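You operate a simulated robot arm through the tools that you are given. There is no shell and no other tool. Be economical: measure what you need, move in short steps, check, and stop when the job is done.

You run a simulated two-armed robot. Do the job below in one go: nothing can be reset, and whatever is moved stays where it is left.

JOB
Pick up the striped tube with one hand, pass it to the other hand and put it on the chest top by the ironing board. Put the wax block on the chest top by the sideboard. Fetch the soap end and set it on the upper chest cubby by the ironing board. Put the white bolt cap from the top of the toilet lid on the bare corner of the washer top. Put the scent sachet on the chest top by the ironing board away on the upper chest cubby by the sideboard. Take the drum brush and leave it on top of the cream bar of soap. Put the cloth from the upper sideboard cubby by the bench on the shoe shelf. Any order will do. Set down upright: wax block, soap end, scent sachet.

The check looks at the end state, three seconds after you hand in, the way a careful person would. Anything else that was tipped, shoved, dropped, spilled or broken makes it a failure. Lids that push on must go on centred and level and be pressed home; caps that screw on are set level and turned clockwise until they are tight. Flat cloth is picked up by pressing the open fingertips on it (5 to 10 N) and closing them slowly along it; thin cloth reads only 2 to 8 mm in the jaws.

ROBOT AND FRAMES
Two 7-joint arms with three-finger grippers on one trunk, on a base that drives. Base frame: it is fixed to the floor where the robot stands at the start and does not move with it; the origin is under the middle of the robot, x ahead of it, y to its left, z up. Readings come in mm, degrees, newtons and seconds.
The left shoulder is at the start at [30, 154, 1036], the right one opposite. With the tool pointing down near the work surface each hand reaches from about 100 to 500 mm from the robot's upright axis, wherever it stands, measured 20 degrees to its own side. Places, roughly: bar of soap (8x5x3 cm) [600, 100, 1000]; bare corner of the washer top (16x12 cm) [500, 60, 960]; bolt cap [500, 1750, 500]; chest top by the ironing board [600, -2800, 700]; chest top by the sideboard [-100, -2800, 700]; cloth (10x8x5 cm) [-1700, -2800, 500]; drum brush (5x4x13 cm) [-700, -2700, 500]; scent sachet (6x3x6 cm) [700, -2800, 800]; shoe shelf [-2600, -2900, 100]; soap end (5x3x4 cm) [500, 1600, 400]; striped tube (6x4x13 cm) [500, -100, 1000]; upper chest cubby by the ironing board [600, -2800, 400]; upper chest cubby by the sideboard [-100, -2800, 400]; wax block (5x3x5 cm) [600, 0, 1000]. Payload 2.69 kg a hand.
The TCP of each hand is the grasp point between the finger pads, 29 mm short of the fingertips. In the tool frame z runs along the fingers and y along their closing line. The gripper opens to 120 mm. The gripper's body begins 78 mm behind the TCP.
Orientation is told as [roll, pitch, yaw] about the base's x, y, z axes, in that order, counted from this pose: with the fingers straight down and closing along the base's y, the tool's x points along the base's -x, its y along +y and its z along -z.

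CONTROLS
- The arms move only by the tool send_rows. It takes "left_series", "right_series" or both (then of equal length, played together; a hand with none holds still); each is a list that holds one entry, the list of rows, each a list of 7 numbers: the turn, a rotation vector about the base's x, y, z in degrees, then the shift along the base's x, y, z in mm, then the gripper command, from -1 (shut) to 1 (fully open), values between in proportion. In form: [[[ax, ay, az, x, y, z, fingers], ...]]. A call has 1 to 20 rows; each row shifts and turns the commanded pose from where the row before left it. Each row takes 0.2 s and may step no farther than 50 mm and 8.6 degrees from the row before; otherwise, or with a gripper value out of range, the whole call is refused. A pose out of reach is approached as far as the arm can. The call stops where the force on the tool passes 40 N (or 10 N more than at its start, if that is more) or the arm is blocked; 0.2 s more then pass. Each finger halts on what it meets, pressing with about 21 N; the grip force reading is that of the motor and also rises with nothing between the fingers. The clock runs only during rows and for 0.2 s after the last one: add rows that do not move to give the fingers time. The reply holds the time, the measured pose of the TCP, the force on the tool along the base axes, the opening and the grip force, in the units named above and with some noise, with the torque about the TCP (base axes, N m) and any sound that the robot's microphone picked up.
- Cameras (640 x 400 px; columns grow to the right, rows downward): "scene" is now at [137.4, -8.7, 1228.4]; the picture's right is [-0.08, -1.00, 0.00], its down [-0.16, 0.01, -0.99] and it looks along [0.98, -0.07, -0.16] (base axes); focal length 237 px, centre (320, 200). "left" rides on the left gripper at [63, 0, -104] in its tool frame; the picture's right is [0.00, 1.00, 0.00], its down [-0.83, 0.00, -0.56] and it looks along [-0.56, 0.00, 0.83] (tool axes); focal length 275 px, centre (320, 200). "right" rides on the right gripper at [63, 0, -104] in its tool frame; the picture's right is [0.00, 1.00, 0.00], its down [-0.83, 0.00, -0.56] and it looks along [-0.56, 0.00, 0.83] (tool axes); focal length 275 px, centre (320, 200). There is no depth. A picture from a camera that has moved, and an enlarged one, comes with that camera's place and axes in the base frame and with its lens.
- get_image(camera): a new picture of that camera. No time passes.
- raise_lower(by): slides the trunk up (or, below 0, down) by that many mm; the arms and the scene camera ride with it, the base frame stays. It gives what a move gives, with no picture.
- steer(legs): drives the robot by 1 to 6 legs, each [ahead, left, turn to the left] in mm, mm and degrees, along the robot's own axes; the way and the turn of a leg run together, so that a leg with both is an arc; at most 1500 mm and 180 degrees a leg. The arms and the cameras ride along, it lands a little off, and it stops where it bumps. It gives what a move gives.
- pan_tilt(pan, tilt): turns the head with the scene camera to pan (to the left, within 80 degrees either way) and tilt (down, from -29 to 69), counted from straight ahead of the robot. It gives what a move gives.
- enlarge(camera, box): a new picture of the part [left, top, right, bottom] of that camera's present view, enlarged. No time passes.
- job_done(): hands the job in; it is judged then, once.

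Work in short steps. Places have to be worked out from the pictures, the camera data and where the tool is seen: move nearer, look again, correct. Check each grasp and each placing, and mend what went wrong. You have 217 turns and 212 pictures in all, those below and enlarged ones among them. Open the grippers and draw the arms clear of the work before you hand the job in, unless the task says otherwise; then end with one line.

The tools are called as a command line: name --argument value ..., lists and objects as JSON in quotes. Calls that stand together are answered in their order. send_rows: Moves the arms, as the interface text tells. Its arguments: {"type":"object","properties":{"left_series":{"type":"array","items":{"type":"array","items":{"type":"array","items":{"type":"number"}}}},"right_series":{"type":"array","items":{"type":"array","items":{"type":"array","items":{"type":"number"}}}}},"required":[]} The other tools are called the same way: raise_lower (by) slides the trunk up or down; steer (legs) drives the base; pan_tilt (pan, tilt) turns the head that bears the scene camera; get_image (camera) takes a picture; enlarge (camera, box) takes an enlarged picture of a part of a camera's view; job_done () hands the job in.

At the start:

```text
time_s: 0.0
left_tcp_pos: [435.4, 170.9, 999.6]
left_ee_rot: [0.0, 0.0, -0.1]
left_force: [-1.6, -0.8, 0.2]
left_torque: [-0.01, 0.01, 0.0]
left_opening: 120.0
left_grip_force: 0.1
right_tcp_pos: [317.0, -134.3, 1180.1]
right_ee_rot: [0.0, 0.0, 0.0]
right_force: [0.3, -0.1, 0.6]
right_torque: [-0.01, 0.0, 0.01]
right_opening: 119.9
right_grip_force: 0.1
trunk travel left (down, up): [-400.0, 38.0]
robot x, y, heading: [-0.8, 0.2, -0.1]
head pan, tilt: [-4.4, 9.0]
```

scene: 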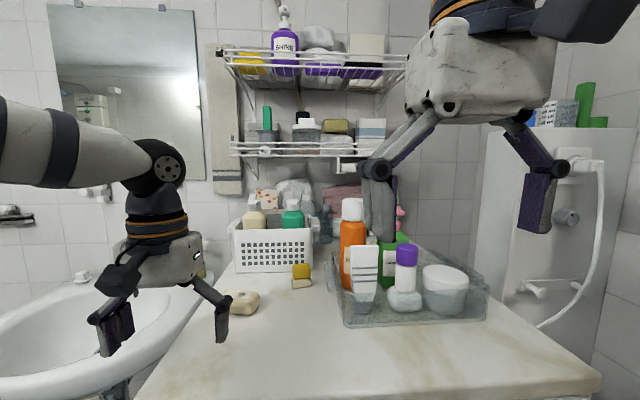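
right: 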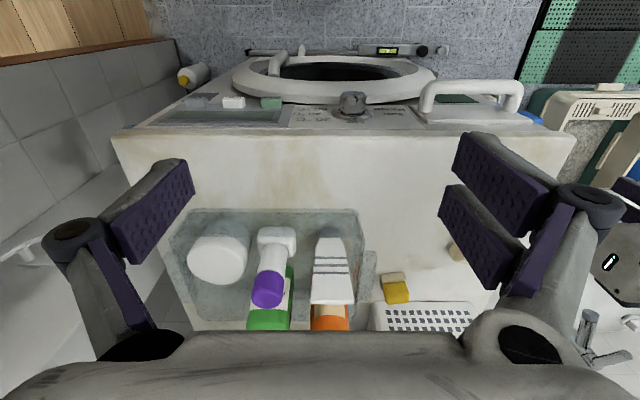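
left: 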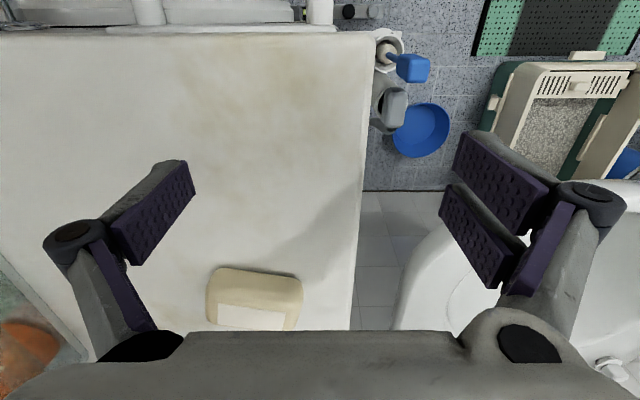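

I'll take a closer look at the washer top first, to find the tube, wax block and soap.

enlarge --camera "scene" --box '[200, 180, 500, 360]'

enlarge --camera "right" --box '[160, 180, 480, 340]'

```text
2.13 times, centred on (350, 270) of scene
camera zoom: at [137.4, -8.7, 1228.4], right [-0.08, -1.0, 0.0], down [-0.16, 0.01, -0.99], along [0.98, -0.07, -0.16], focal length 505 px, centre (256, 51)
```

zoom: 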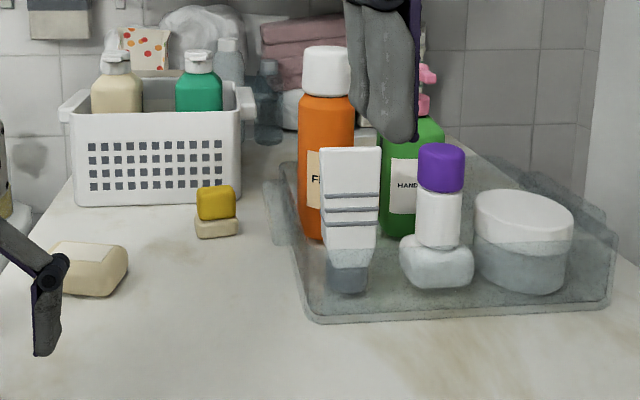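

```text
2.00 times, centred on (320, 260) of right
camera zoom: at [255.0, -133.2, 1285.9], right [0.0, 1.0, 0.0], down [0.83, 0.0, 0.56], along [0.56, 0.0, -0.83], focal length 551 px, centre (320, 80)
```

zoom: 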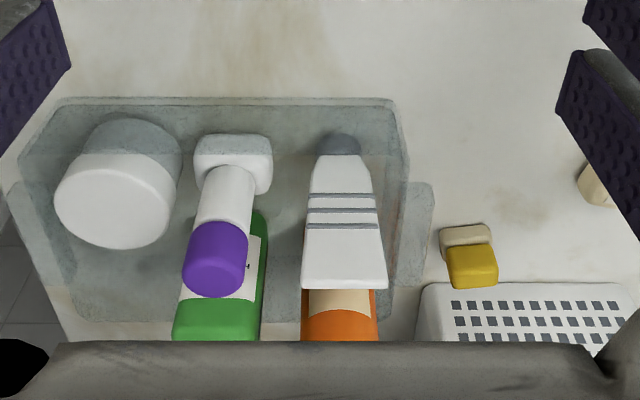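

The washer top seems to lie at about z = 940, with the tube near (555, -120) and the wax near (650, 0). I'll lift the left hand, pull it back and then drive forward so the arms can reach.

send_rows --left_series '[[[0, 0, 0, -20, 0, 45, 1], [0, 0, 0, -40, 10, 30, 1], [0, 0, 0, -40, 10, 30, 1], [0, 0, 0, 0, 0, 30, 1]]]'

steer --legs '[[130, 0, 0]]'

get_image --camera "scene"

get_image --camera "right"

get_image --camera "left"

```text
refused: row 2 steps farther than a row can; nothing moved
```

```text
time_s: 1.4
left_tcp_pos: [540.9, 171.6, 1000.0]
left_ee_rot: [0.0, 0.0, 0.1]
left_force: [0.2, -0.1, 1.4]
left_torque: [-0.02, 0.0, -0.02]
left_opening: 120.0
left_grip_force: 0.0
right_tcp_pos: [420.6, -133.0, 1181.4]
right_ee_rot: [0.0, -0.2, -0.1]
right_force: [-0.9, 0.0, 0.6]
right_torque: [-0.02, -0.04, -0.03]
right_opening: 119.8
right_grip_force: 0.0
trunk travel left (down, up): [-400.0, 38.0]
robot x, y, heading: [108.8, -0.6, -0.2]
head pan, tilt: [-4.4, 9.0]
stopped in leg 1: the robot was blocked; the commanded pose is now the measured one
```

```text
206 pictures are left
camera scene: at [242.1, -8.9, 1228.7], right [-0.08, -1.0, 0.0], down [-0.16, 0.01, -0.99], along [0.98, -0.07, -0.16], focal length 237 px, centre (320, 200)
```

scene: 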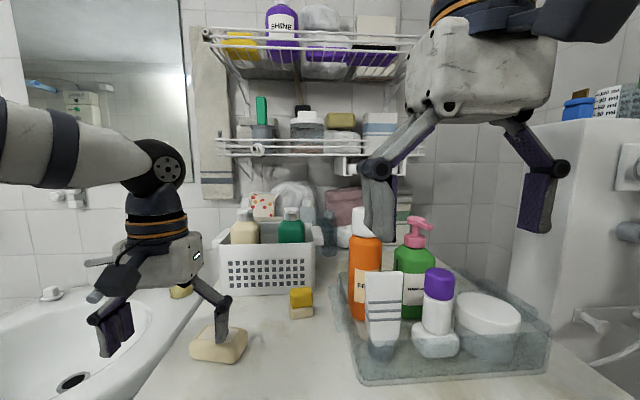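

```text
205 pictures are left
camera right: at [359.6, -133.4, 1286.4], right [-0.01, 1.0, 0.0], down [0.83, 0.0, 0.56], along [0.56, 0.0, -0.83], focal length 275 px, centre (320, 200)
```

right: 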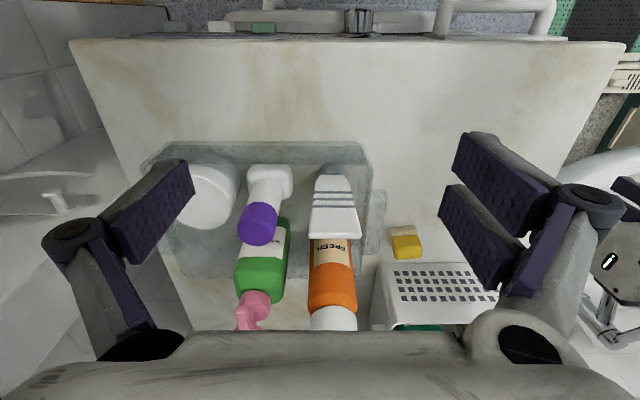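

```text
204 pictures are left
camera left: at [480.0, 169.8, 1104.0], right [0.0, 1.0, 0.0], down [0.83, 0.0, 0.56], along [0.56, 0.0, -0.83], focal length 275 px, centre (320, 200)
```

left: 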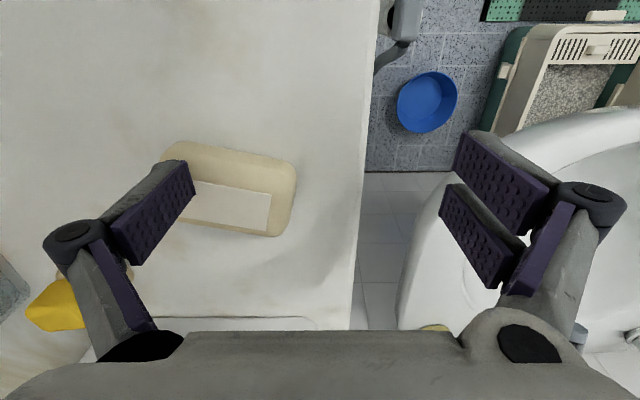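

The left hand missed its lift because that call was refused, but the soap still reads at (573, 113), so it wasn't touched. I'll lift the left hand clear, and bring the right hand above the tube with the fingers set to about 74 mm.

send_rows --left_series '[[[0, 0, 0, 0, 0, 45, 1], [0, 0, 0, -20, 10, 40, 1], [0, 0, 0, -40, 10, 20, 1], [0, 0, 0, -40, 10, 20, 1], [0, 0, 0, 0, 0, 0, 1]]]' --right_series '[[[0, 0, 0, 40, 5, 0, 0.23], [0, 0, 0, 40, 5, 0, 0.23], [0, 0, 0, 40, 6, 0, 0.23], [0, 0, 0, 9, 0, -30, 0.23], [0, 0, 0, 0, 0, 0, 0.23]]]'

get_image --camera "right"

get_image --camera "scene"

```text
time_s: 2.6
left_tcp_pos: [443.7, 200.8, 1125.1]
left_ee_rot: [0.1, 0.1, 0.0]
left_force: [0.5, -0.4, -0.5]
left_torque: [-0.04, 0.01, -0.03]
left_opening: 119.9
left_grip_force: 0.1
right_tcp_pos: [552.4, -119.1, 1151.6]
right_ee_rot: [0.0, 0.0, 0.1]
right_force: [0.1, -0.4, -0.3]
right_torque: [-0.02, 0.02, 0.02]
right_opening: 73.8
right_grip_force: 0.1
right hand out of reach, approached as far as the arm can: row 3
trunk travel left (down, up): [-400.0, 38.0]
robot x, y, heading: [105.1, -4.0, 0.0]
head pan, tilt: [-4.4, 9.0]
```

```text
203 pictures are left
camera right: at [490.4, -117.8, 1256.0], right [-0.01, 1.0, 0.0], down [0.83, 0.0, 0.56], along [0.56, 0.0, -0.83], focal length 275 px, centre (320, 200)
```

right: 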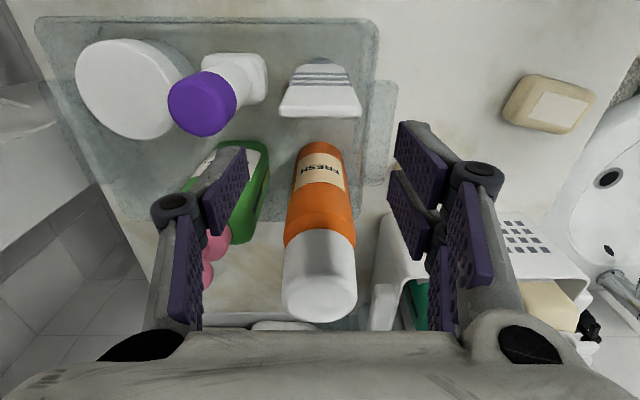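

```text
202 pictures are left
camera scene: at [243.6, -8.8, 1228.3], right [-0.08, -1.0, 0.0], down [-0.16, 0.01, -0.99], along [0.98, -0.07, -0.16], focal length 237 px, centre (320, 200)
```

scene: 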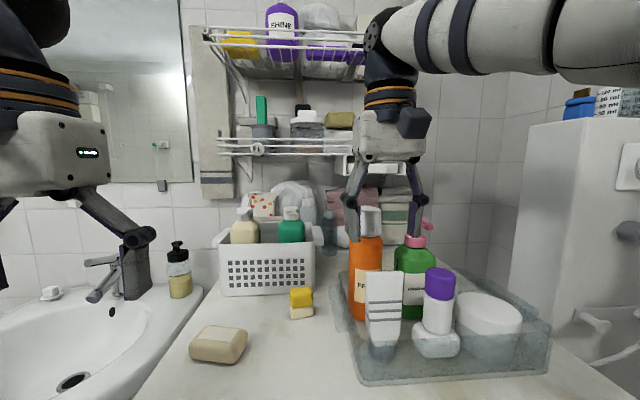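

The crimp sits at about (546, -118), so the tube is centred between the fingers. I'll go down to grip 25–30 mm below the crimp, then close.

send_rows --right_series '[[[0, 0, 0, -5, 0, -35, 0.23], [0, 0, 0, 0, 0, -35, 0.23], [0, 0, 0, 0, 0, -33, 0.23], [0, 0, 0, 0, 0, 0, 0.23]]]'

get_image --camera "right"

get_image --camera "scene"

```text
time_s: 3.6
left_tcp_pos: [443.6, 199.6, 1125.3]
left_ee_rot: [0.0, -0.1, 0.0]
left_force: [0.0, -1.0, 0.5]
left_torque: [-0.02, -0.02, -0.01]
left_opening: 120.0
left_grip_force: 0.1
right_tcp_pos: [547.0, -117.9, 1047.1]
right_ee_rot: [0.1, -0.1, 0.0]
right_force: [-1.0, 0.1, 0.3]
right_torque: [-0.03, -0.02, -0.03]
right_opening: 73.6
right_grip_force: 0.1
trunk travel left (down, up): [-400.0, 38.0]
robot x, y, heading: [104.5, -0.8, -0.1]
head pan, tilt: [-4.4, 9.0]
```

```text
201 pictures are left
camera right: at [484.7, -118.0, 1152.1], right [0.0, 1.0, 0.0], down [0.83, 0.0, 0.56], along [0.56, 0.0, -0.83], focal length 275 px, centre (320, 200)
```

right: 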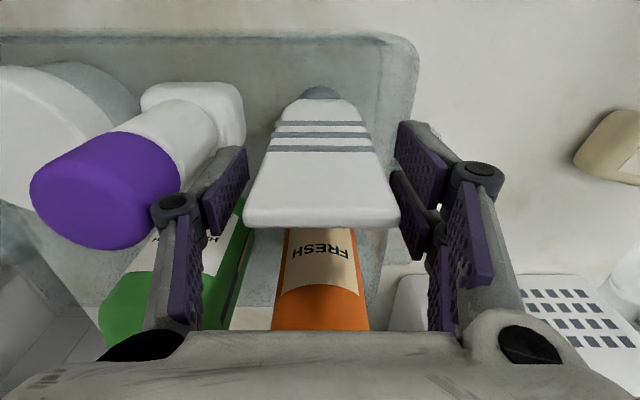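

```text
200 pictures are left
camera scene: at [242.9, -8.9, 1228.5], right [-0.08, -1.0, 0.0], down [-0.16, 0.01, -0.99], along [0.98, -0.07, -0.16], focal length 237 px, centre (320, 200)
```

scene: 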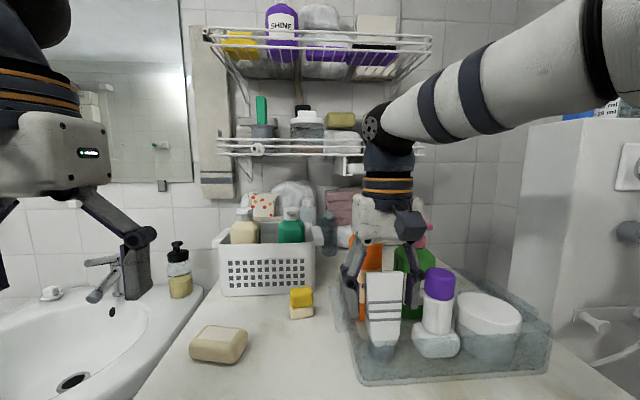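

The tube is between the fingers, with its crimp at x ≈ 549. I'll close on it and lift it about 120 mm.

send_rows --right_series '[[[0, 0, 0, 2, 0, 0, 0.0], [0, 0, 0, 0, 0, 0, -0.3], [0, 0, 0, 0, 0, 0, -0.5], [0, 0, 0, 0, 0, 0, -0.5]]]'

get_image --camera "right"

```text
time_s: 4.6
left_tcp_pos: [444.3, 199.5, 1124.2]
left_ee_rot: [0.0, -0.1, -0.1]
left_force: [0.2, -0.9, 0.2]
left_torque: [-0.05, 0.01, -0.01]
left_opening: 120.1
left_grip_force: 0.1
right_tcp_pos: [548.4, -117.9, 1046.6]
right_ee_rot: [0.0, 0.0, 0.0]
right_force: [0.4, -0.8, -0.4]
right_torque: [0.0, -0.02, -0.01]
right_opening: 49.2
right_grip_force: 21.1
trunk travel left (down, up): [-400.0, 38.0]
robot x, y, heading: [106.0, 2.8, -0.0]
head pan, tilt: [-4.4, 9.0]
```

```text
199 pictures are left
camera right: at [486.6, -117.6, 1152.1], right [0.0, 1.0, 0.0], down [0.83, 0.0, 0.56], along [0.56, 0.0, -0.83], focal length 275 px, centre (320, 200)
```

right: 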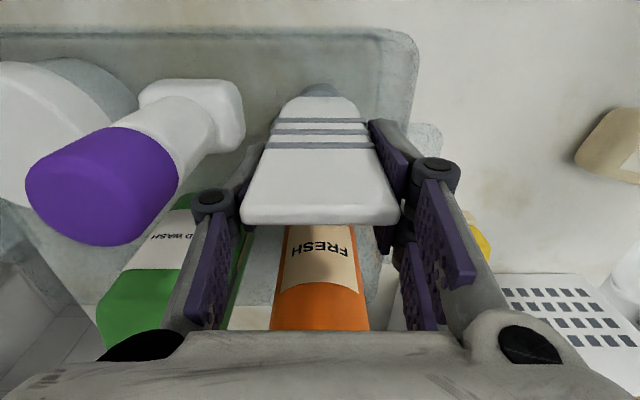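

The tube is held at 49 mm. I'll lift it straight out, pull back a little, and at the same time turn the left hand to point forward for the handover.

send_rows --right_series '[[[0, 0, 0, 0, 0, 35, -0.5], [0, 0, 0, 0, 0, 35, -0.5], [0, 0, 0, 0, 0, 35, -0.5], [0, 0, 0, 0, 0, 30, -0.5], [0, 0, 0, -20, 20, 0, -0.5], [0, 0, 0, -20, 30, 0, -0.5], [0, 0, 0, -10, 30, 0, -0.5], [0, 0, 0, 0, 0, 0, -0.5], [0, 0, 0, 0, 0, 0, -0.5], [0, 0, 0, 0, 0, 0, -0.5], [0, 0, 0, 0, 0, 0, -0.5], [0, 0, 0, 0, 0, 0, -0.5]]]' --left_series '[[[0, -8.2, 0, -10, 0, 0, 1], [0, -8.2, 0, -10, 0, 0, 1], [0, -8.2, 0, -10, 0, 0, 1], [0, -8.2, 0, -10, 0, 0, 1], [0, -8.2, 0, -10, 0, 0, 1], [0, -8.2, 0, -10, 0, 0, 1], [0, -8.2, 0, -10, 0, 0, 1], [0, -8.2, 0, 0, 0, 0, 1], [0, -8.2, 0, 0, 0, 0, 1], [0, -8.2, 0, 0, 0, 0, 1], [0, -8, 0, 0, 0, 0, 1], [0, 0, 0, 0, 0, 0, 1]]]'

get_image --camera "scene"

```text
time_s: 7.2
left_tcp_pos: [398.1, 182.0, 1257.1]
left_ee_rot: [-18.1, -90.0, 18.1]
left_force: [0.0, -0.5, 0.2]
left_torque: [0.03, 0.01, -0.01]
left_opening: 120.2
left_grip_force: 0.1
left hand out of reach, approached as far as the arm can: row 7, 8, 9, 10, 11
right_tcp_pos: [497.5, -38.5, 1171.2]
right_ee_rot: [0.0, 0.0, 0.0]
right_force: [1.0, 0.0, -0.9]
right_torque: [0.03, -0.02, 0.02]
right_opening: 49.3
right_grip_force: 21.0
right hand out of reach, approached as far as the arm can: row 4
trunk travel left (down, up): [-400.0, 38.0]
robot x, y, heading: [105.7, 3.3, 0.1]
head pan, tilt: [-4.4, 9.0]
```

```text
198 pictures are left
camera scene: at [243.1, -8.9, 1228.4], right [-0.08, -1.0, 0.0], down [-0.16, 0.01, -0.99], along [0.98, -0.07, -0.16], focal length 237 px, centre (320, 200)
```

scene: 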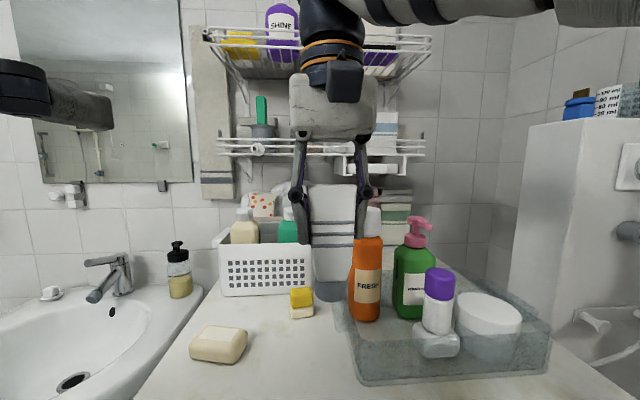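

The left hand folded too tightly so close to the body. I'll push its command forward to a roomier pose and check where it ends up.

send_rows --left_series '[[[0, 0, 0, 40, 0, 0, 1], [0, 0, 0, 40, 0, 0, 1], [0, 0, 0, 0, 0, 0, 1], [0, 0, 0, 0, 0, 0, 1]]]'

get_image --camera "scene"

```text
time_s: 8.2
left_tcp_pos: [479.4, 181.3, 1255.8]
left_ee_rot: [-34.1, -90.0, 34.0]
left_force: [-0.7, 0.8, 0.4]
left_torque: [0.02, 0.0, 0.0]
left_opening: 120.2
left_grip_force: 0.1
right_tcp_pos: [498.4, -38.3, 1171.4]
right_ee_rot: [-0.1, -0.1, -0.1]
right_force: [0.3, -0.5, -0.7]
right_torque: [0.01, 0.0, -0.01]
right_opening: 49.2
right_grip_force: 21.3
trunk travel left (down, up): [-400.0, 38.0]
robot x, y, heading: [107.2, -2.1, -0.1]
head pan, tilt: [-4.4, 9.0]
```

```text
197 pictures are left
camera scene: at [243.2, -8.9, 1228.4], right [-0.08, -1.0, 0.0], down [-0.16, 0.01, -0.99], along [0.98, -0.07, -0.16], focal length 237 px, centre (320, 200)
```

scene: 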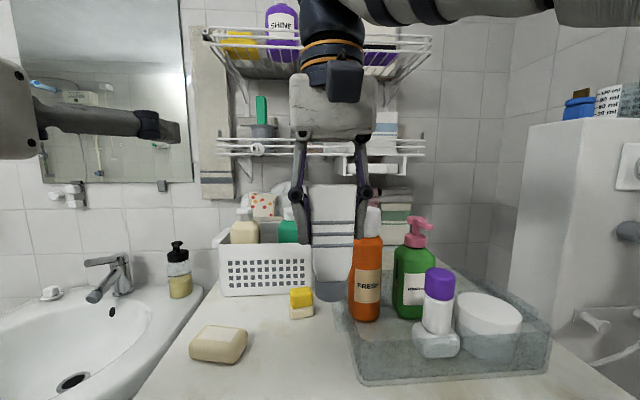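

The pose now tracks, and the left hand points forward at (479, 181, 1256). I'll bring it down and back, then to just behind the lower half of the tube.

send_rows --left_series '[[[0, 0, 0, -10, 0, -40, 1], [0, 0, 0, -20, 0, -40, 1], [0, 0, 0, -20, 0, -40, 1], [0, 0, 0, -20, -20, -16, 1], [0, 0, 0, 0, -40, 0, 1], [0, 0, 0, 0, -40, 0, 1], [0, 0, 0, 0, -40, 0, 1], [0, 0, 0, 0, -40, 0, 1], [0, 0, 0, 0, -39, 0, 1], [0, 0, 0, 0, 0, 0, 1]]]'

get_image --camera "left"

get_image --camera "scene"

```text
time_s: 10.4
left_tcp_pos: [481.8, -41.7, 1212.9]
left_ee_rot: [4.0, -89.5, -1.0]
left_force: [0.3, -0.7, -0.2]
left_torque: [0.02, -0.03, -0.02]
left_opening: 120.2
left_grip_force: 0.1
left hand out of reach, approached as far as the arm can: row 1, 2, 3, 4
right_tcp_pos: [496.8, -37.4, 1171.6]
right_ee_rot: [0.0, 0.0, 0.0]
right_force: [-0.5, 0.1, -1.0]
right_torque: [0.02, 0.0, 0.01]
right_opening: 49.3
right_grip_force: 20.9
trunk travel left (down, up): [-400.0, 38.0]
robot x, y, heading: [104.8, -2.3, 0.0]
head pan, tilt: [-4.4, 9.0]
```

```text
196 pictures are left
camera left: at [379.0, -48.0, 1150.2], right [-0.05, 1.0, 0.01], down [-0.55, -0.03, 0.84], along [0.84, 0.04, 0.55], focal length 275 px, centre (320, 200)
```

left: 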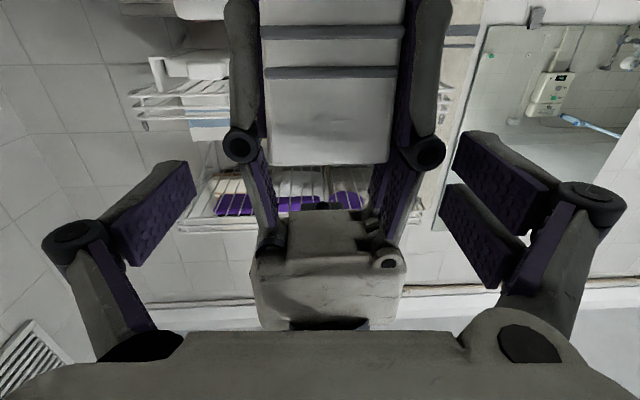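

```text
195 pictures are left
camera scene: at [156.1, -94.3, 1227.4], right [-1.0, -0.06, 0.0], down [-0.01, 0.17, -0.99], along [0.06, -0.98, -0.17], focal length 237 px, centre (320, 200)
```

scene: 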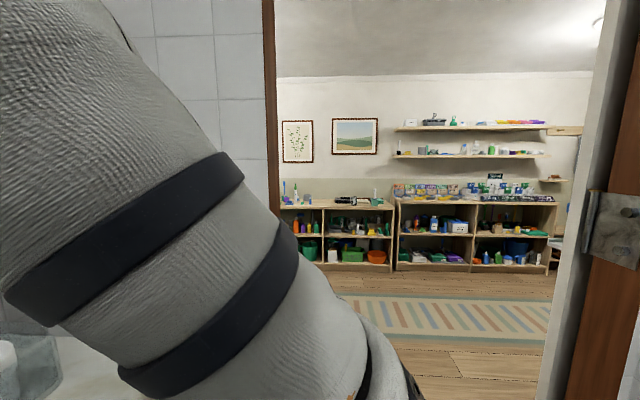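

The left hand points forward and straddles the tube line, but it stayed too high at z = 1213. Its open fingers clear the right hand's fingers on both sides, so I'll lower it straight down.

send_rows --left_series '[[[0, 0, 0, 0, 2, -25, 1], [0, 0, 0, 0, 1, -25, 1], [0, 0, 0, 0, 0, -20, 1], [0, 0, 0, 0, 0, -15, 1], [0, 0, 0, 0, 0, 0, 1]]]'

get_image --camera "left"

get_image --camera "scene"

```text
time_s: 11.6
left_tcp_pos: [465.9, -53.6, 1131.0]
left_ee_rot: [63.8, -89.8, -63.3]
left_force: [-1.1, -0.6, -0.3]
left_torque: [0.03, 0.04, 0.0]
left_opening: 120.0
left_grip_force: 0.0
right_tcp_pos: [499.5, -37.7, 1171.1]
right_ee_rot: [0.0, 0.1, 0.1]
right_force: [0.4, -0.2, -0.4]
right_torque: [0.01, -0.01, 0.01]
right_opening: 49.2
right_grip_force: 20.8
trunk travel left (down, up): [-400.0, 38.0]
robot x, y, heading: [105.4, -0.1, -0.3]
head pan, tilt: [-4.4, 9.0]
```

```text
194 pictures are left
camera left: at [364.3, -53.7, 1068.1], right [-0.01, 1.0, 0.01], down [-0.56, -0.01, 0.83], along [0.83, 0.0, 0.56], focal length 275 px, centre (320, 200)
```

left: 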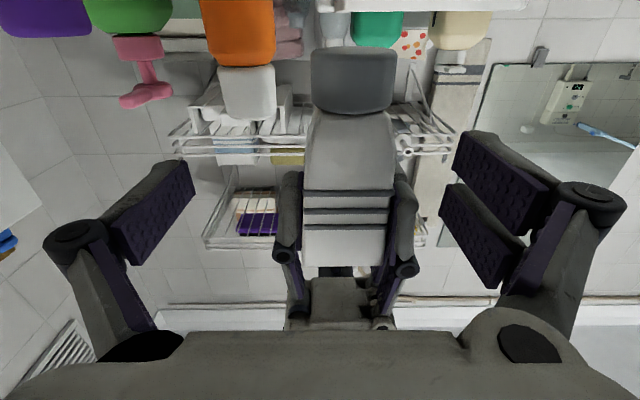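

```text
193 pictures are left
camera scene: at [173.4, -91.4, 1231.6], right [-0.97, -0.25, 0.0], down [-0.03, 0.12, -0.99], along [0.25, -0.96, -0.12], focal length 237 px, centre (320, 200)
```

scene: 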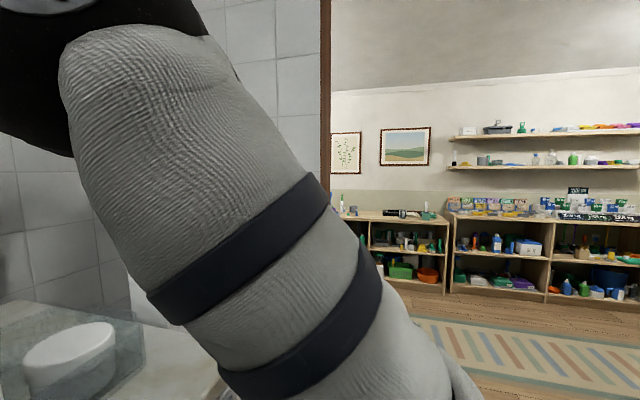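

The tube is now lower-centre in the left camera and sits at y ≈ -38. I'll nudge the left hand to (486, -38, 1118) and close it around the tube below the right fingers.

send_rows --left_series '[[[0, 0, 0, 0, 16, -13, 1], [0, 0, 0, 20, 0, 0, 1], [0, 0, 0, 0, 0, 0, 0.4], [0, 0, 0, 0, 0, 0, 0], [0, 0, 0, 0, 0, 0, -0.4], [0, 0, 0, 0, 0, 0, -0.6], [0, 0, 0, 0, 0, 0, -0.6]]]'

get_image --camera "left"

```text
time_s: 13.2
left_tcp_pos: [485.2, -38.6, 1118.2]
left_ee_rot: [44.8, -89.8, -44.5]
left_force: [-8.3, 16.8, 0.2]
left_torque: [-0.67, -0.34, 0.25]
left_opening: 42.7
left_grip_force: 20.9
right_tcp_pos: [498.1, -39.4, 1172.1]
right_ee_rot: [0.1, 0.0, -0.1]
right_force: [7.7, -16.7, 0.7]
right_torque: [-0.22, -0.16, 0.05]
right_opening: 49.3
right_grip_force: 21.0
trunk travel left (down, up): [-400.0, 38.0]
robot x, y, heading: [101.4, 1.3, 0.2]
head pan, tilt: [-4.4, 9.0]
```

```text
192 pictures are left
camera left: at [382.1, -40.0, 1054.8], right [0.0, 1.0, 0.01], down [-0.55, -0.01, 0.83], along [0.83, 0.0, 0.55], focal length 275 px, centre (320, 200)
```

left: 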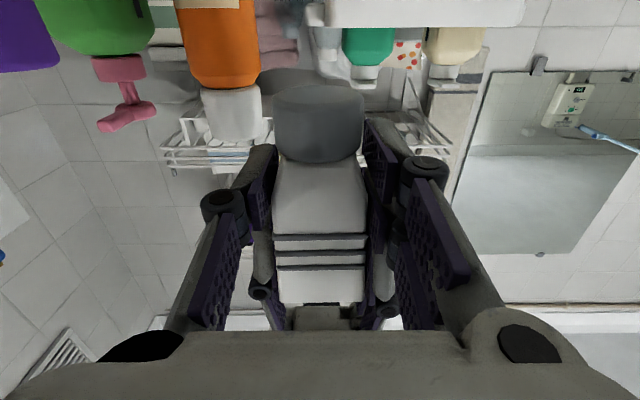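

Both hands hold the tube, and the left grip is firm at 42.7 mm. I'll open the right hand and draw it upward off the tube.

send_rows --right_series '[[[0, 0, 0, 0, 0, 0, 0.1], [0, 0, 0, 0, 0, 0, 0.3], [0, 0, 0, 0, 0, 0, 0.3], [0, 0, 0, 0, 0, 25, 0.3], [0, 0, 0, 0, 0, 25, 0.3], [0, 0, 0, 0, 0, 25, 0.3], [0, 0, 0, 0, 0, 0, 0.3]]]'

get_image --camera "left"

get_image --camera "right"

```text
time_s: 14.8
left_tcp_pos: [485.7, -39.5, 1118.7]
left_ee_rot: [56.8, -89.9, -56.6]
left_force: [0.3, 0.2, 0.8]
left_torque: [0.01, 0.03, -0.02]
left_opening: 41.9
left_grip_force: 21.2
right_tcp_pos: [497.7, -38.6, 1188.9]
right_ee_rot: [0.0, -0.1, 0.1]
right_force: [-0.5, -0.1, 0.4]
right_torque: [-0.02, -0.04, -0.01]
right_opening: 78.1
right_grip_force: 0.0
right hand out of reach, approached as far as the arm can: row 4, 5, 6
trunk travel left (down, up): [-400.0, 38.0]
robot x, y, heading: [106.3, 2.5, -0.1]
head pan, tilt: [-4.4, 9.0]
```

```text
191 pictures are left
camera left: at [382.8, -40.1, 1054.8], right [0.0, 1.0, 0.01], down [-0.55, -0.01, 0.83], along [0.83, 0.0, 0.55], focal length 275 px, centre (320, 200)
```

left: 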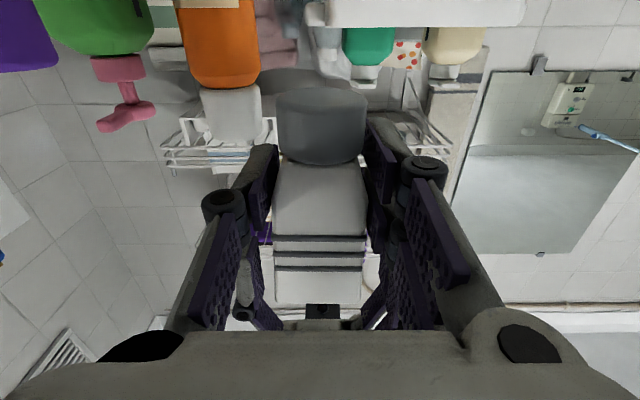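

```text
190 pictures are left
camera right: at [436.6, -37.5, 1293.5], right [0.0, 1.0, 0.0], down [0.83, 0.0, 0.56], along [0.56, 0.0, -0.83], focal length 275 px, centre (320, 200)
```

right: 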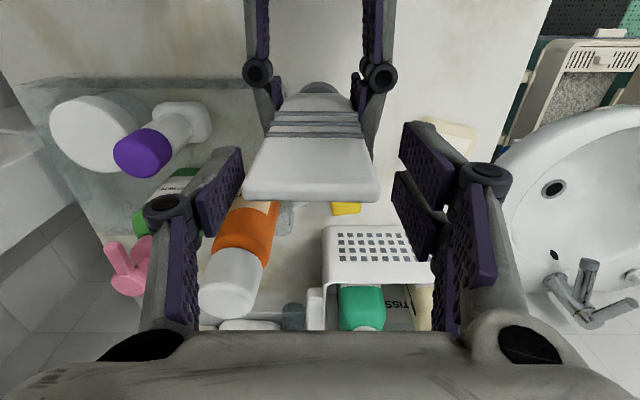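

The tube is free of the right hand's grip but still between its fingers. I'll lower the left hand 60 mm and carry it to the left, then check.

send_rows --left_series '[[[0, 0, 0, 0, 0, -20, -0.6], [0, 0, 0, 0, 0, -20, -0.6], [0, 0, 0, 0, 0, -22, -0.6], [0, 0, 0, 0, 30, 0, -0.6], [0, 0, 0, 0, 40, 0, -0.6], [0, 0, 0, 0, 40, 0, -0.6], [0, 0, 0, 0, 40, 20, -0.6], [0, 0, 0, 0, 40, 20, -0.6], [0, 0, 0, 0, 0, 0, -0.6]]]'

get_image --camera "scene"

get_image --camera "left"

```text
time_s: 16.8
left_tcp_pos: [535.8, 100.9, 1113.7]
left_ee_rot: [14.9, -89.9, -14.8]
left_force: [0.1, -0.1, 0.3]
left_torque: [0.04, 0.03, 0.01]
left_opening: 41.6
left_grip_force: 21.1
left hand out of reach, approached as far as the arm can: row 6, 7, 8
right_tcp_pos: [498.5, -39.0, 1189.0]
right_ee_rot: [0.1, 0.0, -0.1]
right_force: [-0.8, 0.2, 0.4]
right_torque: [0.0, 0.0, -0.01]
right_opening: 78.0
right_grip_force: 0.0
trunk travel left (down, up): [-400.0, 38.0]
robot x, y, heading: [101.7, -0.3, -0.1]
head pan, tilt: [-4.4, 9.0]
```

```text
189 pictures are left
camera scene: at [243.1, -9.4, 1228.4], right [-0.08, -1.0, 0.0], down [-0.16, 0.01, -0.99], along [0.98, -0.07, -0.16], focal length 237 px, centre (320, 200)
```

scene: 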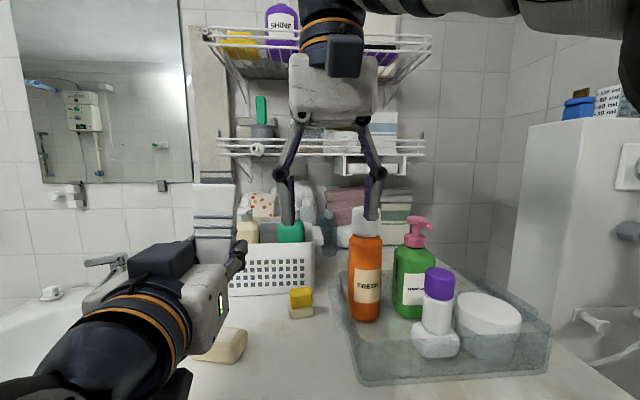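

```text
188 pictures are left
camera left: at [433.7, 101.5, 1050.3], right [0.0, 1.0, 0.0], down [-0.56, 0.0, 0.83], along [0.83, 0.0, 0.56], focal length 275 px, centre (320, 200)
```

left: 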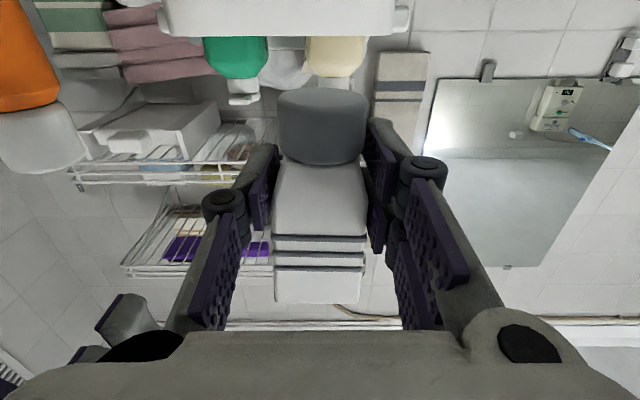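

The handover worked: the left hand holds the tube and the scene is undisturbed. I'll rotate the left hand to point down, with the tube horizontal, and move it left as a carrying pose. The right hand opens fully and moves towards the wax.

send_rows --left_series '[[[0, 8.2, 0, 0, 10, 5, -0.6], [0, 8.2, 0, -5, 10, 5, -0.6], [0, 8.2, 0, -10, 10, 5, -0.6], [0, 8.2, 0, -10, 10, 5, -0.6], [0, 8.2, 0, -10, 10, 5, -0.6], [0, 8.2, 0, -10, 10, 5, -0.6], [0, 8.2, 0, -10, 10, 5, -0.6], [0, 8.2, 0, -10, 10, 0, -0.6], [0, 8.2, 0, -10, 10, 0, -0.6], [0, 8.2, 0, -10, 10, 0, -0.6], [0, 8, 0, -10, 10, 0, -0.6], [0, 0, 0, 0, 0, 0, -0.6]]]'

get_image --camera "scene"

get_image --camera "right"

```text
time_s: 19.4
left_tcp_pos: [440.1, 212.9, 1148.9]
left_ee_rot: [0.1, 0.0, 0.0]
left_force: [0.6, 0.7, -1.0]
left_torque: [-0.02, -0.03, 0.02]
left_opening: 46.2
left_grip_force: 20.9
right_tcp_pos: [499.5, -38.9, 1188.7]
right_ee_rot: [0.0, 0.0, 0.1]
right_force: [-0.3, -0.8, 0.9]
right_torque: [0.02, 0.0, 0.01]
right_opening: 77.8
right_grip_force: 0.1
trunk travel left (down, up): [-400.0, 38.0]
robot x, y, heading: [108.7, -0.1, -0.1]
head pan, tilt: [-4.4, 9.0]
```

```text
187 pictures are left
camera scene: at [243.0, -8.9, 1228.5], right [-0.08, -1.0, 0.0], down [-0.16, 0.01, -0.99], along [0.98, -0.07, -0.16], focal length 237 px, centre (320, 200)
```

scene: 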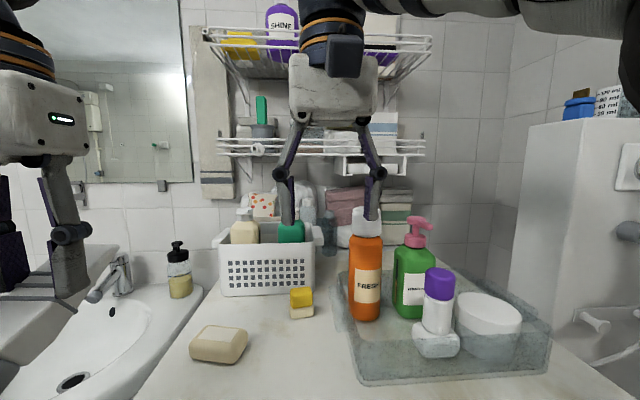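

```text
186 pictures are left
camera right: at [436.4, -37.5, 1293.7], right [0.0, 1.0, 0.0], down [0.83, 0.0, 0.56], along [0.56, 0.0, -0.83], focal length 275 px, centre (320, 200)
```

right: 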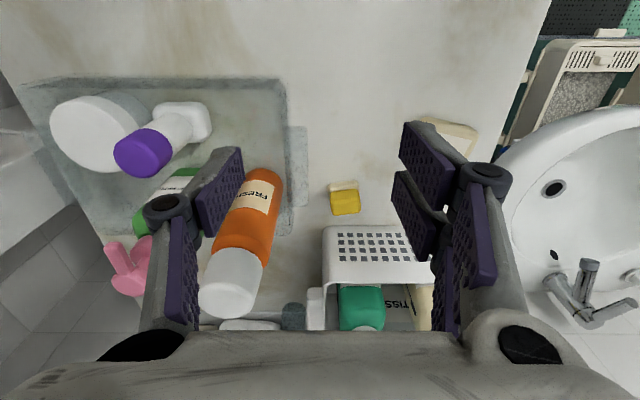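

The wax stands at about (660, -4) with a base near z = 940. That's far for a vertical tool, so I'll tilt the right hand 35° forward and stop 100 mm short along the approach line.

send_rows --right_series '[[[0, -7, 0, 15, 7, -10, 0], [0, -7, 0, 20, 7, -25, 0], [0, -7, 0, 20, 7, -30, 0], [0, -7, 0, 25, 7, -33, 0], [0, -7, 0, 24, 7, -34, 0], [0, 0, 0, 0, 0, 0, 0]]]'

get_image --camera "right"

get_image --camera "scene"

get_image --camera "left"

```text
time_s: 20.8
left_tcp_pos: [438.8, 212.1, 1148.3]
left_ee_rot: [0.0, 0.0, 0.1]
left_force: [-0.4, 0.0, -0.7]
left_torque: [0.01, -0.01, 0.01]
left_opening: 46.4
left_grip_force: 21.5
right_tcp_pos: [602.3, -2.8, 1058.9]
right_ee_rot: [0.1, -35.1, 0.0]
right_force: [-0.8, -0.4, -0.5]
right_torque: [-0.03, -0.03, 0.02]
right_opening: 59.8
right_grip_force: 0.1
trunk travel left (down, up): [-400.0, 38.0]
robot x, y, heading: [103.3, -4.4, -0.0]
head pan, tilt: [-4.4, 9.0]
```

```text
185 pictures are left
camera right: at [492.1, -2.5, 1108.0], right [0.0, 1.0, 0.0], down [0.36, 0.0, 0.93], along [0.93, 0.0, -0.36], focal length 275 px, centre (320, 200)
```

right: 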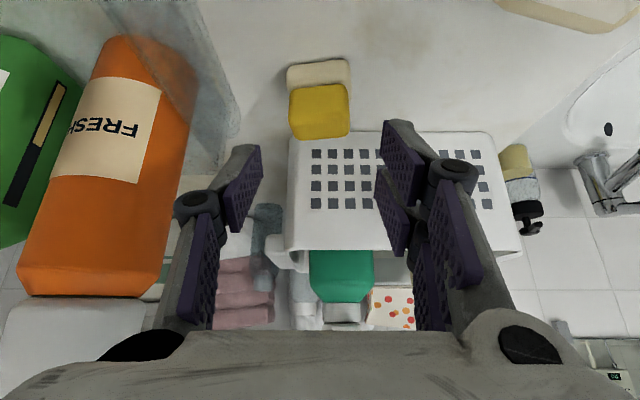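

```text
184 pictures are left
camera scene: at [242.9, -9.0, 1228.5], right [-0.08, -1.0, 0.0], down [-0.16, 0.01, -0.99], along [0.98, -0.07, -0.16], focal length 237 px, centre (320, 200)
```

scene: 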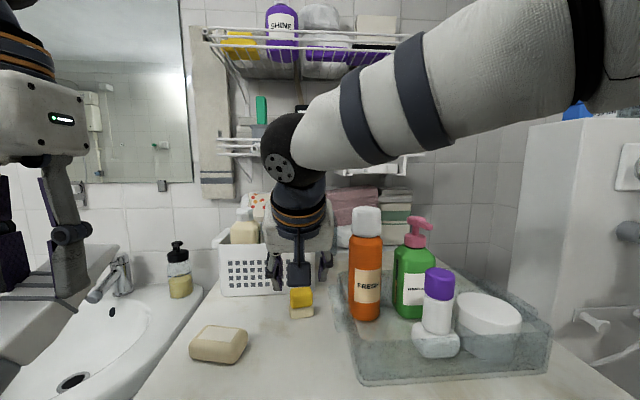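

```text
183 pictures are left
camera left: at [378.7, 211.4, 1253.0], right [0.0, 1.0, 0.0], down [0.83, 0.0, 0.56], along [0.56, 0.0, -0.83], focal length 275 px, centre (320, 200)
```

left: 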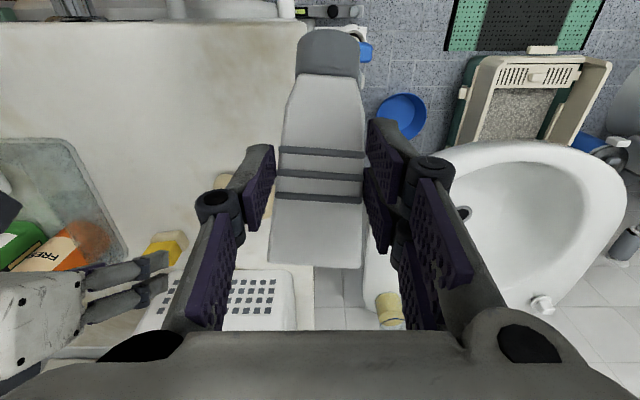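

The wax is centred between the fingers, with its front at x ≈ 643 and its back at about 672. I'll advance along the tool axis to (658, -3, 976).

send_rows --right_series '[[[0, 0, 0, 19, 0, -28, 0], [0, 0, 0, 19, 0, -28, 0], [0, 0, 0, 12, 0, -18, 0], [0, 0, 0, 6, 0, -9, 0], [0, 0, 0, 0, 0, 0, 0]]]'

get_image --camera "right"

enlarge --camera "scene" --box '[220, 220, 420, 345]'

```text
time_s: 22.0
left_tcp_pos: [437.7, 212.8, 1149.5]
left_ee_rot: [-0.1, -0.2, 0.0]
left_force: [-0.6, 0.1, -0.6]
left_torque: [0.01, -0.04, 0.02]
left_opening: 46.4
left_grip_force: 20.9
right_tcp_pos: [657.6, 2.9, 979.5]
right_ee_rot: [0.3, -35.6, -0.1]
right_force: [-0.2, 9.7, 25.0]
right_torque: [1.17, 0.13, 0.03]
right_opening: 73.9
right_grip_force: 8.5
trunk travel left (down, up): [-400.0, 38.0]
robot x, y, heading: [104.4, -2.7, 0.5]
head pan, tilt: [-4.4, 9.0]
```

```text
182 pictures are left
camera right: at [547.6, 1.8, 1028.6], right [-0.01, 1.0, 0.0], down [0.35, 0.0, 0.94], along [0.94, 0.01, -0.35], focal length 275 px, centre (320, 200)
```

right: 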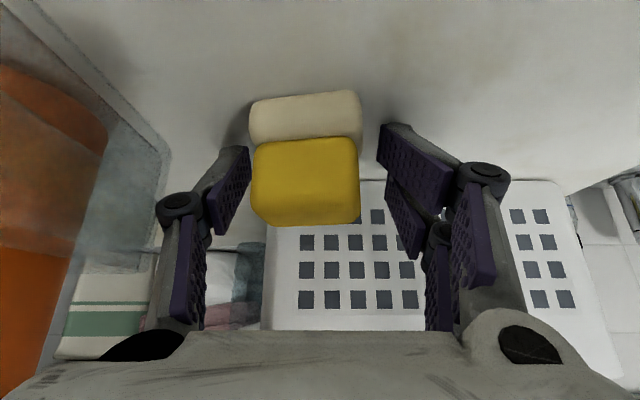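

```text
3.20 times, centred on (320, 282) of scene
camera zoom: at [240.9, -7.7, 1229.1], right [-0.08, -1.0, 0.0], down [-0.16, 0.01, -0.99], along [0.98, -0.07, -0.16], focal length 758 px, centre (320, -64)
```

zoom: 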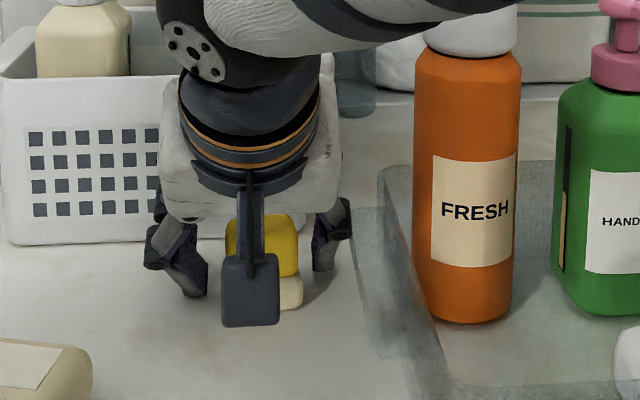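

Force on the right hand is 25 N upward and the opening was forced to 74 mm, so a fingertip must be on the surface or the tray flange. I'll back off 10 mm upward, shift slightly and look again.

send_rows --right_series '[[[0, 0, 0, 0, 0, 6, 0], [0, 0, 0, 0, 0, 6, 0], [0, 0, 0, 0, 0, 0, 0]]]'

get_image --camera "right"

enlarge --camera "scene" --box '[220, 220, 420, 345]'

```text
time_s: 22.8
left_tcp_pos: [440.5, 212.1, 1148.6]
left_ee_rot: [-0.1, 0.2, -0.1]
left_force: [-0.1, 0.0, -2.0]
left_torque: [-0.06, -0.05, -0.02]
left_opening: 46.3
left_grip_force: 20.8
right_tcp_pos: [658.2, -3.8, 983.7]
right_ee_rot: [-0.2, -34.7, 0.2]
right_force: [-0.3, 0.5, -1.2]
right_torque: [0.0, 0.01, 0.01]
right_opening: 60.2
right_grip_force: 0.0
trunk travel left (down, up): [-400.0, 38.0]
robot x, y, heading: [103.8, 1.7, 0.0]
head pan, tilt: [-4.4, 9.0]
```

```text
180 pictures are left
camera right: at [548.0, -2.3, 1035.2], right [0.0, 1.0, -0.01], down [0.37, 0.01, 0.93], along [0.93, 0.0, -0.37], focal length 275 px, centre (320, 200)
```

right: 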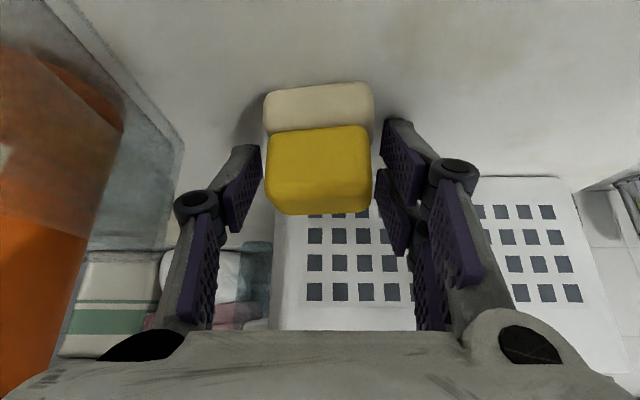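

```text
3.20 times, centred on (320, 282) of scene
camera zoom: at [243.4, -9.0, 1228.1], right [-0.08, -1.0, 0.0], down [-0.16, 0.01, -0.99], along [0.98, -0.08, -0.16], focal length 758 px, centre (320, -64)
```

zoom: 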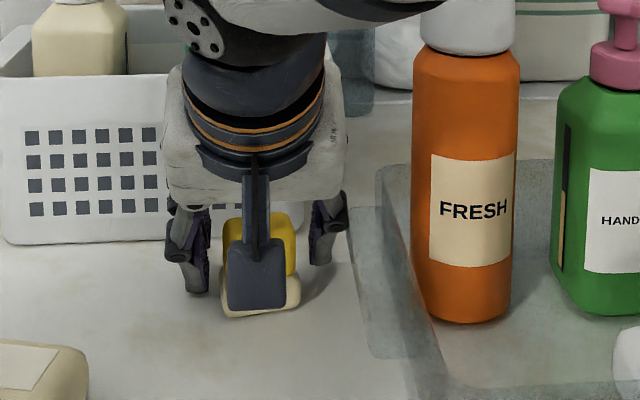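

It's clear now: opening 60 mm, zero force, and the wax fits between the pads. The washer top must be around z = 950. I'll close here.

send_rows --right_series '[[[0, 0, 0, 0, 0, 0, -0.2], [0, 0, 0, 0, 0, 0, -0.4], [0, 0, 0, 0, 0, 0, -0.6], [0, 0, 0, 0, 0, 0, -0.6]]]'

get_image --camera "right"

```text
time_s: 23.8
left_tcp_pos: [440.0, 212.0, 1149.6]
left_ee_rot: [0.0, 0.0, 0.0]
left_force: [0.0, -0.2, -1.0]
left_torque: [0.0, -0.01, 0.0]
left_opening: 46.6
left_grip_force: 21.4
right_tcp_pos: [657.5, -1.1, 986.8]
right_ee_rot: [0.0, -35.0, 0.0]
right_force: [1.3, -0.9, -1.4]
right_torque: [0.04, 0.01, 0.03]
right_opening: 43.5
right_grip_force: 20.7
trunk travel left (down, up): [-400.0, 38.0]
robot x, y, heading: [103.6, 1.3, -0.2]
head pan, tilt: [-4.4, 9.0]
```

```text
178 pictures are left
camera right: at [548.1, -1.3, 1037.2], right [0.0, 1.0, 0.0], down [0.36, 0.0, 0.93], along [0.93, 0.0, -0.36], focal length 275 px, centre (320, 200)
```

right: 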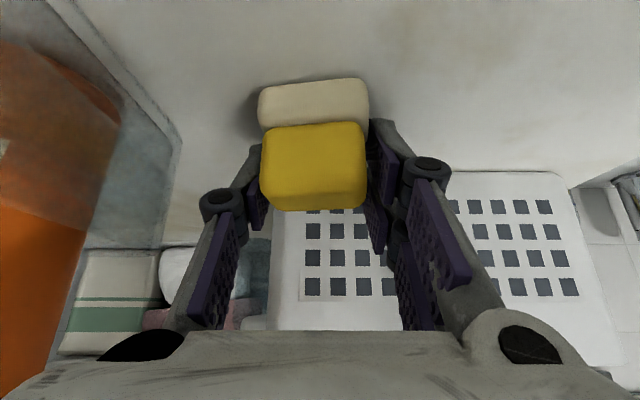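

The grip reads 43.5 mm. I'll lift it 80 mm and check that the yellow and cream parts come up together.

send_rows --right_series '[[[0, 0, 0, 0, 0, 20, -0.6], [0, 0, 0, -10, 0, 30, -0.6], [0, 0, 0, -20, 0, 30, -0.6], [0, 0, 0, 0, 0, 0, -0.6]]]'

get_image --camera "right"

get_image --camera "scene"

```text
time_s: 24.8
left_tcp_pos: [439.7, 212.9, 1149.4]
left_ee_rot: [0.1, 0.0, -0.1]
left_force: [0.6, 0.2, -0.9]
left_torque: [-0.01, -0.01, 0.01]
left_opening: 46.2
left_grip_force: 21.4
right_tcp_pos: [626.0, -2.8, 1067.6]
right_ee_rot: [-0.2, -35.0, 0.2]
right_force: [-0.7, 0.4, -0.8]
right_torque: [-0.03, 0.02, 0.01]
right_opening: 43.3
right_grip_force: 20.7
trunk travel left (down, up): [-400.0, 38.0]
robot x, y, heading: [104.8, -1.6, -0.0]
head pan, tilt: [-4.4, 9.0]
```

```text
177 pictures are left
camera right: at [516.8, -2.1, 1117.5], right [0.0, 1.0, 0.0], down [0.36, 0.0, 0.93], along [0.93, 0.0, -0.36], focal length 275 px, centre (320, 200)
```

right: 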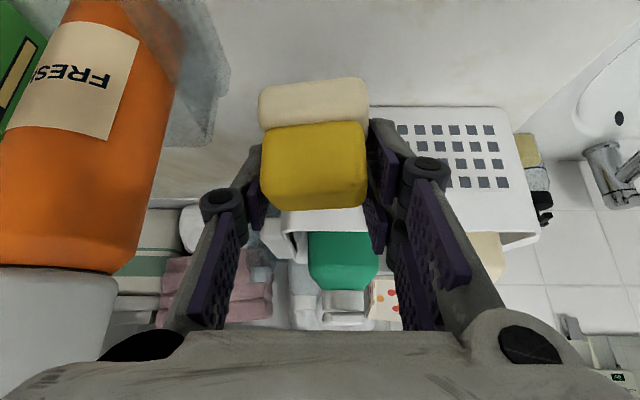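

```text
176 pictures are left
camera scene: at [243.3, -8.5, 1228.4], right [-0.08, -1.0, 0.0], down [-0.16, 0.01, -0.99], along [0.98, -0.07, -0.16], focal length 237 px, centre (320, 200)
```

scene: 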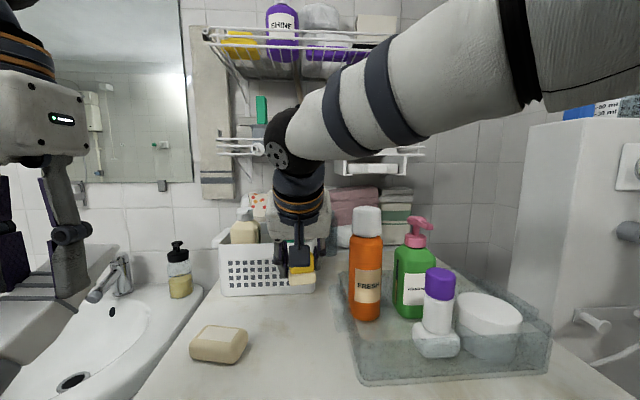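

The wax came up whole, with its bottom about 36 mm below the TCP. I'll retract the right hand to a carrying pose above the front of the tray.

send_rows --right_series '[[[0, 0, 0, -25, 0, 25, -0.6], [0, 0, 0, -40, 0, 25, -0.6], [0, 0, 0, -40, -20, 15, -0.6], [0, 0, 0, -40, -20, 10, -0.6], [0, 0, 0, -10, -30, 0, -0.6], [0, 0, 0, 0, -40, 0, -0.6], [0, 0, 0, 0, 0, 0, -0.6]]]'

steer --legs '[[-250, 0, 0]]'

pan_tilt --pan -75 --tilt 25

get_image --camera "scene"

```text
time_s: 26.4
left_tcp_pos: [441.6, 213.2, 1149.7]
left_ee_rot: [0.1, 0.2, 0.0]
left_force: [-0.9, -0.4, -1.1]
left_torque: [0.0, -0.04, 0.01]
left_opening: 46.3
left_grip_force: 21.6
right_tcp_pos: [472.6, -111.9, 1142.4]
right_ee_rot: [0.0, -35.0, 0.0]
right_force: [0.0, 0.5, -0.7]
right_torque: [-0.02, -0.03, -0.02]
right_opening: 43.2
right_grip_force: 20.9
trunk travel left (down, up): [-400.0, 38.0]
robot x, y, heading: [105.0, -0.4, 0.1]
head pan, tilt: [-4.4, 9.0]
```

```text
time_s: 28.2
left_tcp_pos: [192.8, 211.9, 1148.7]
left_ee_rot: [0.1, 0.0, 0.0]
left_force: [-0.3, 0.3, -0.8]
left_torque: [0.0, -0.06, 0.01]
left_opening: 46.5
left_grip_force: 20.6
right_tcp_pos: [224.3, -112.3, 1142.0]
right_ee_rot: [0.0, -35.0, 0.0]
right_force: [-0.2, 1.0, -0.3]
right_torque: [-0.04, 0.01, 0.01]
right_opening: 42.8
right_grip_force: 21.2
trunk travel left (down, up): [-400.0, 38.0]
robot x, y, heading: [-141.3, 1.1, -0.0]
head pan, tilt: [-4.4, 9.0]
```

```text
time_s: 29.6
left_tcp_pos: [192.8, 211.5, 1149.4]
left_ee_rot: [0.0, 0.1, 0.1]
left_force: [0.0, -0.6, -1.6]
left_torque: [0.01, 0.0, 0.0]
left_opening: 46.3
left_grip_force: 21.3
right_tcp_pos: [225.1, -110.6, 1143.0]
right_ee_rot: [0.0, -35.0, 0.0]
right_force: [0.1, 0.3, -0.4]
right_torque: [0.0, -0.03, -0.01]
right_opening: 43.0
right_grip_force: 21.0
trunk travel left (down, up): [-400.0, 38.0]
robot x, y, heading: [-140.9, 0.4, 0.1]
head pan, tilt: [-75.0, 25.0]
```

```text
175 pictures are left
camera scene: at [-72.7, -90.8, 1202.5], right [-0.97, -0.26, 0.0], down [-0.11, 0.41, -0.91], along [0.24, -0.88, -0.42], focal length 237 px, centre (320, 200)
```

scene: 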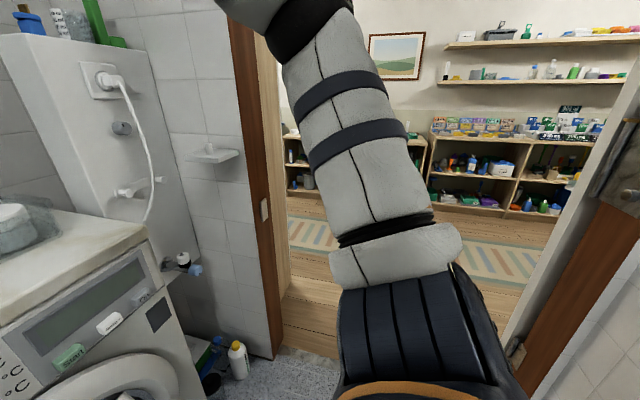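

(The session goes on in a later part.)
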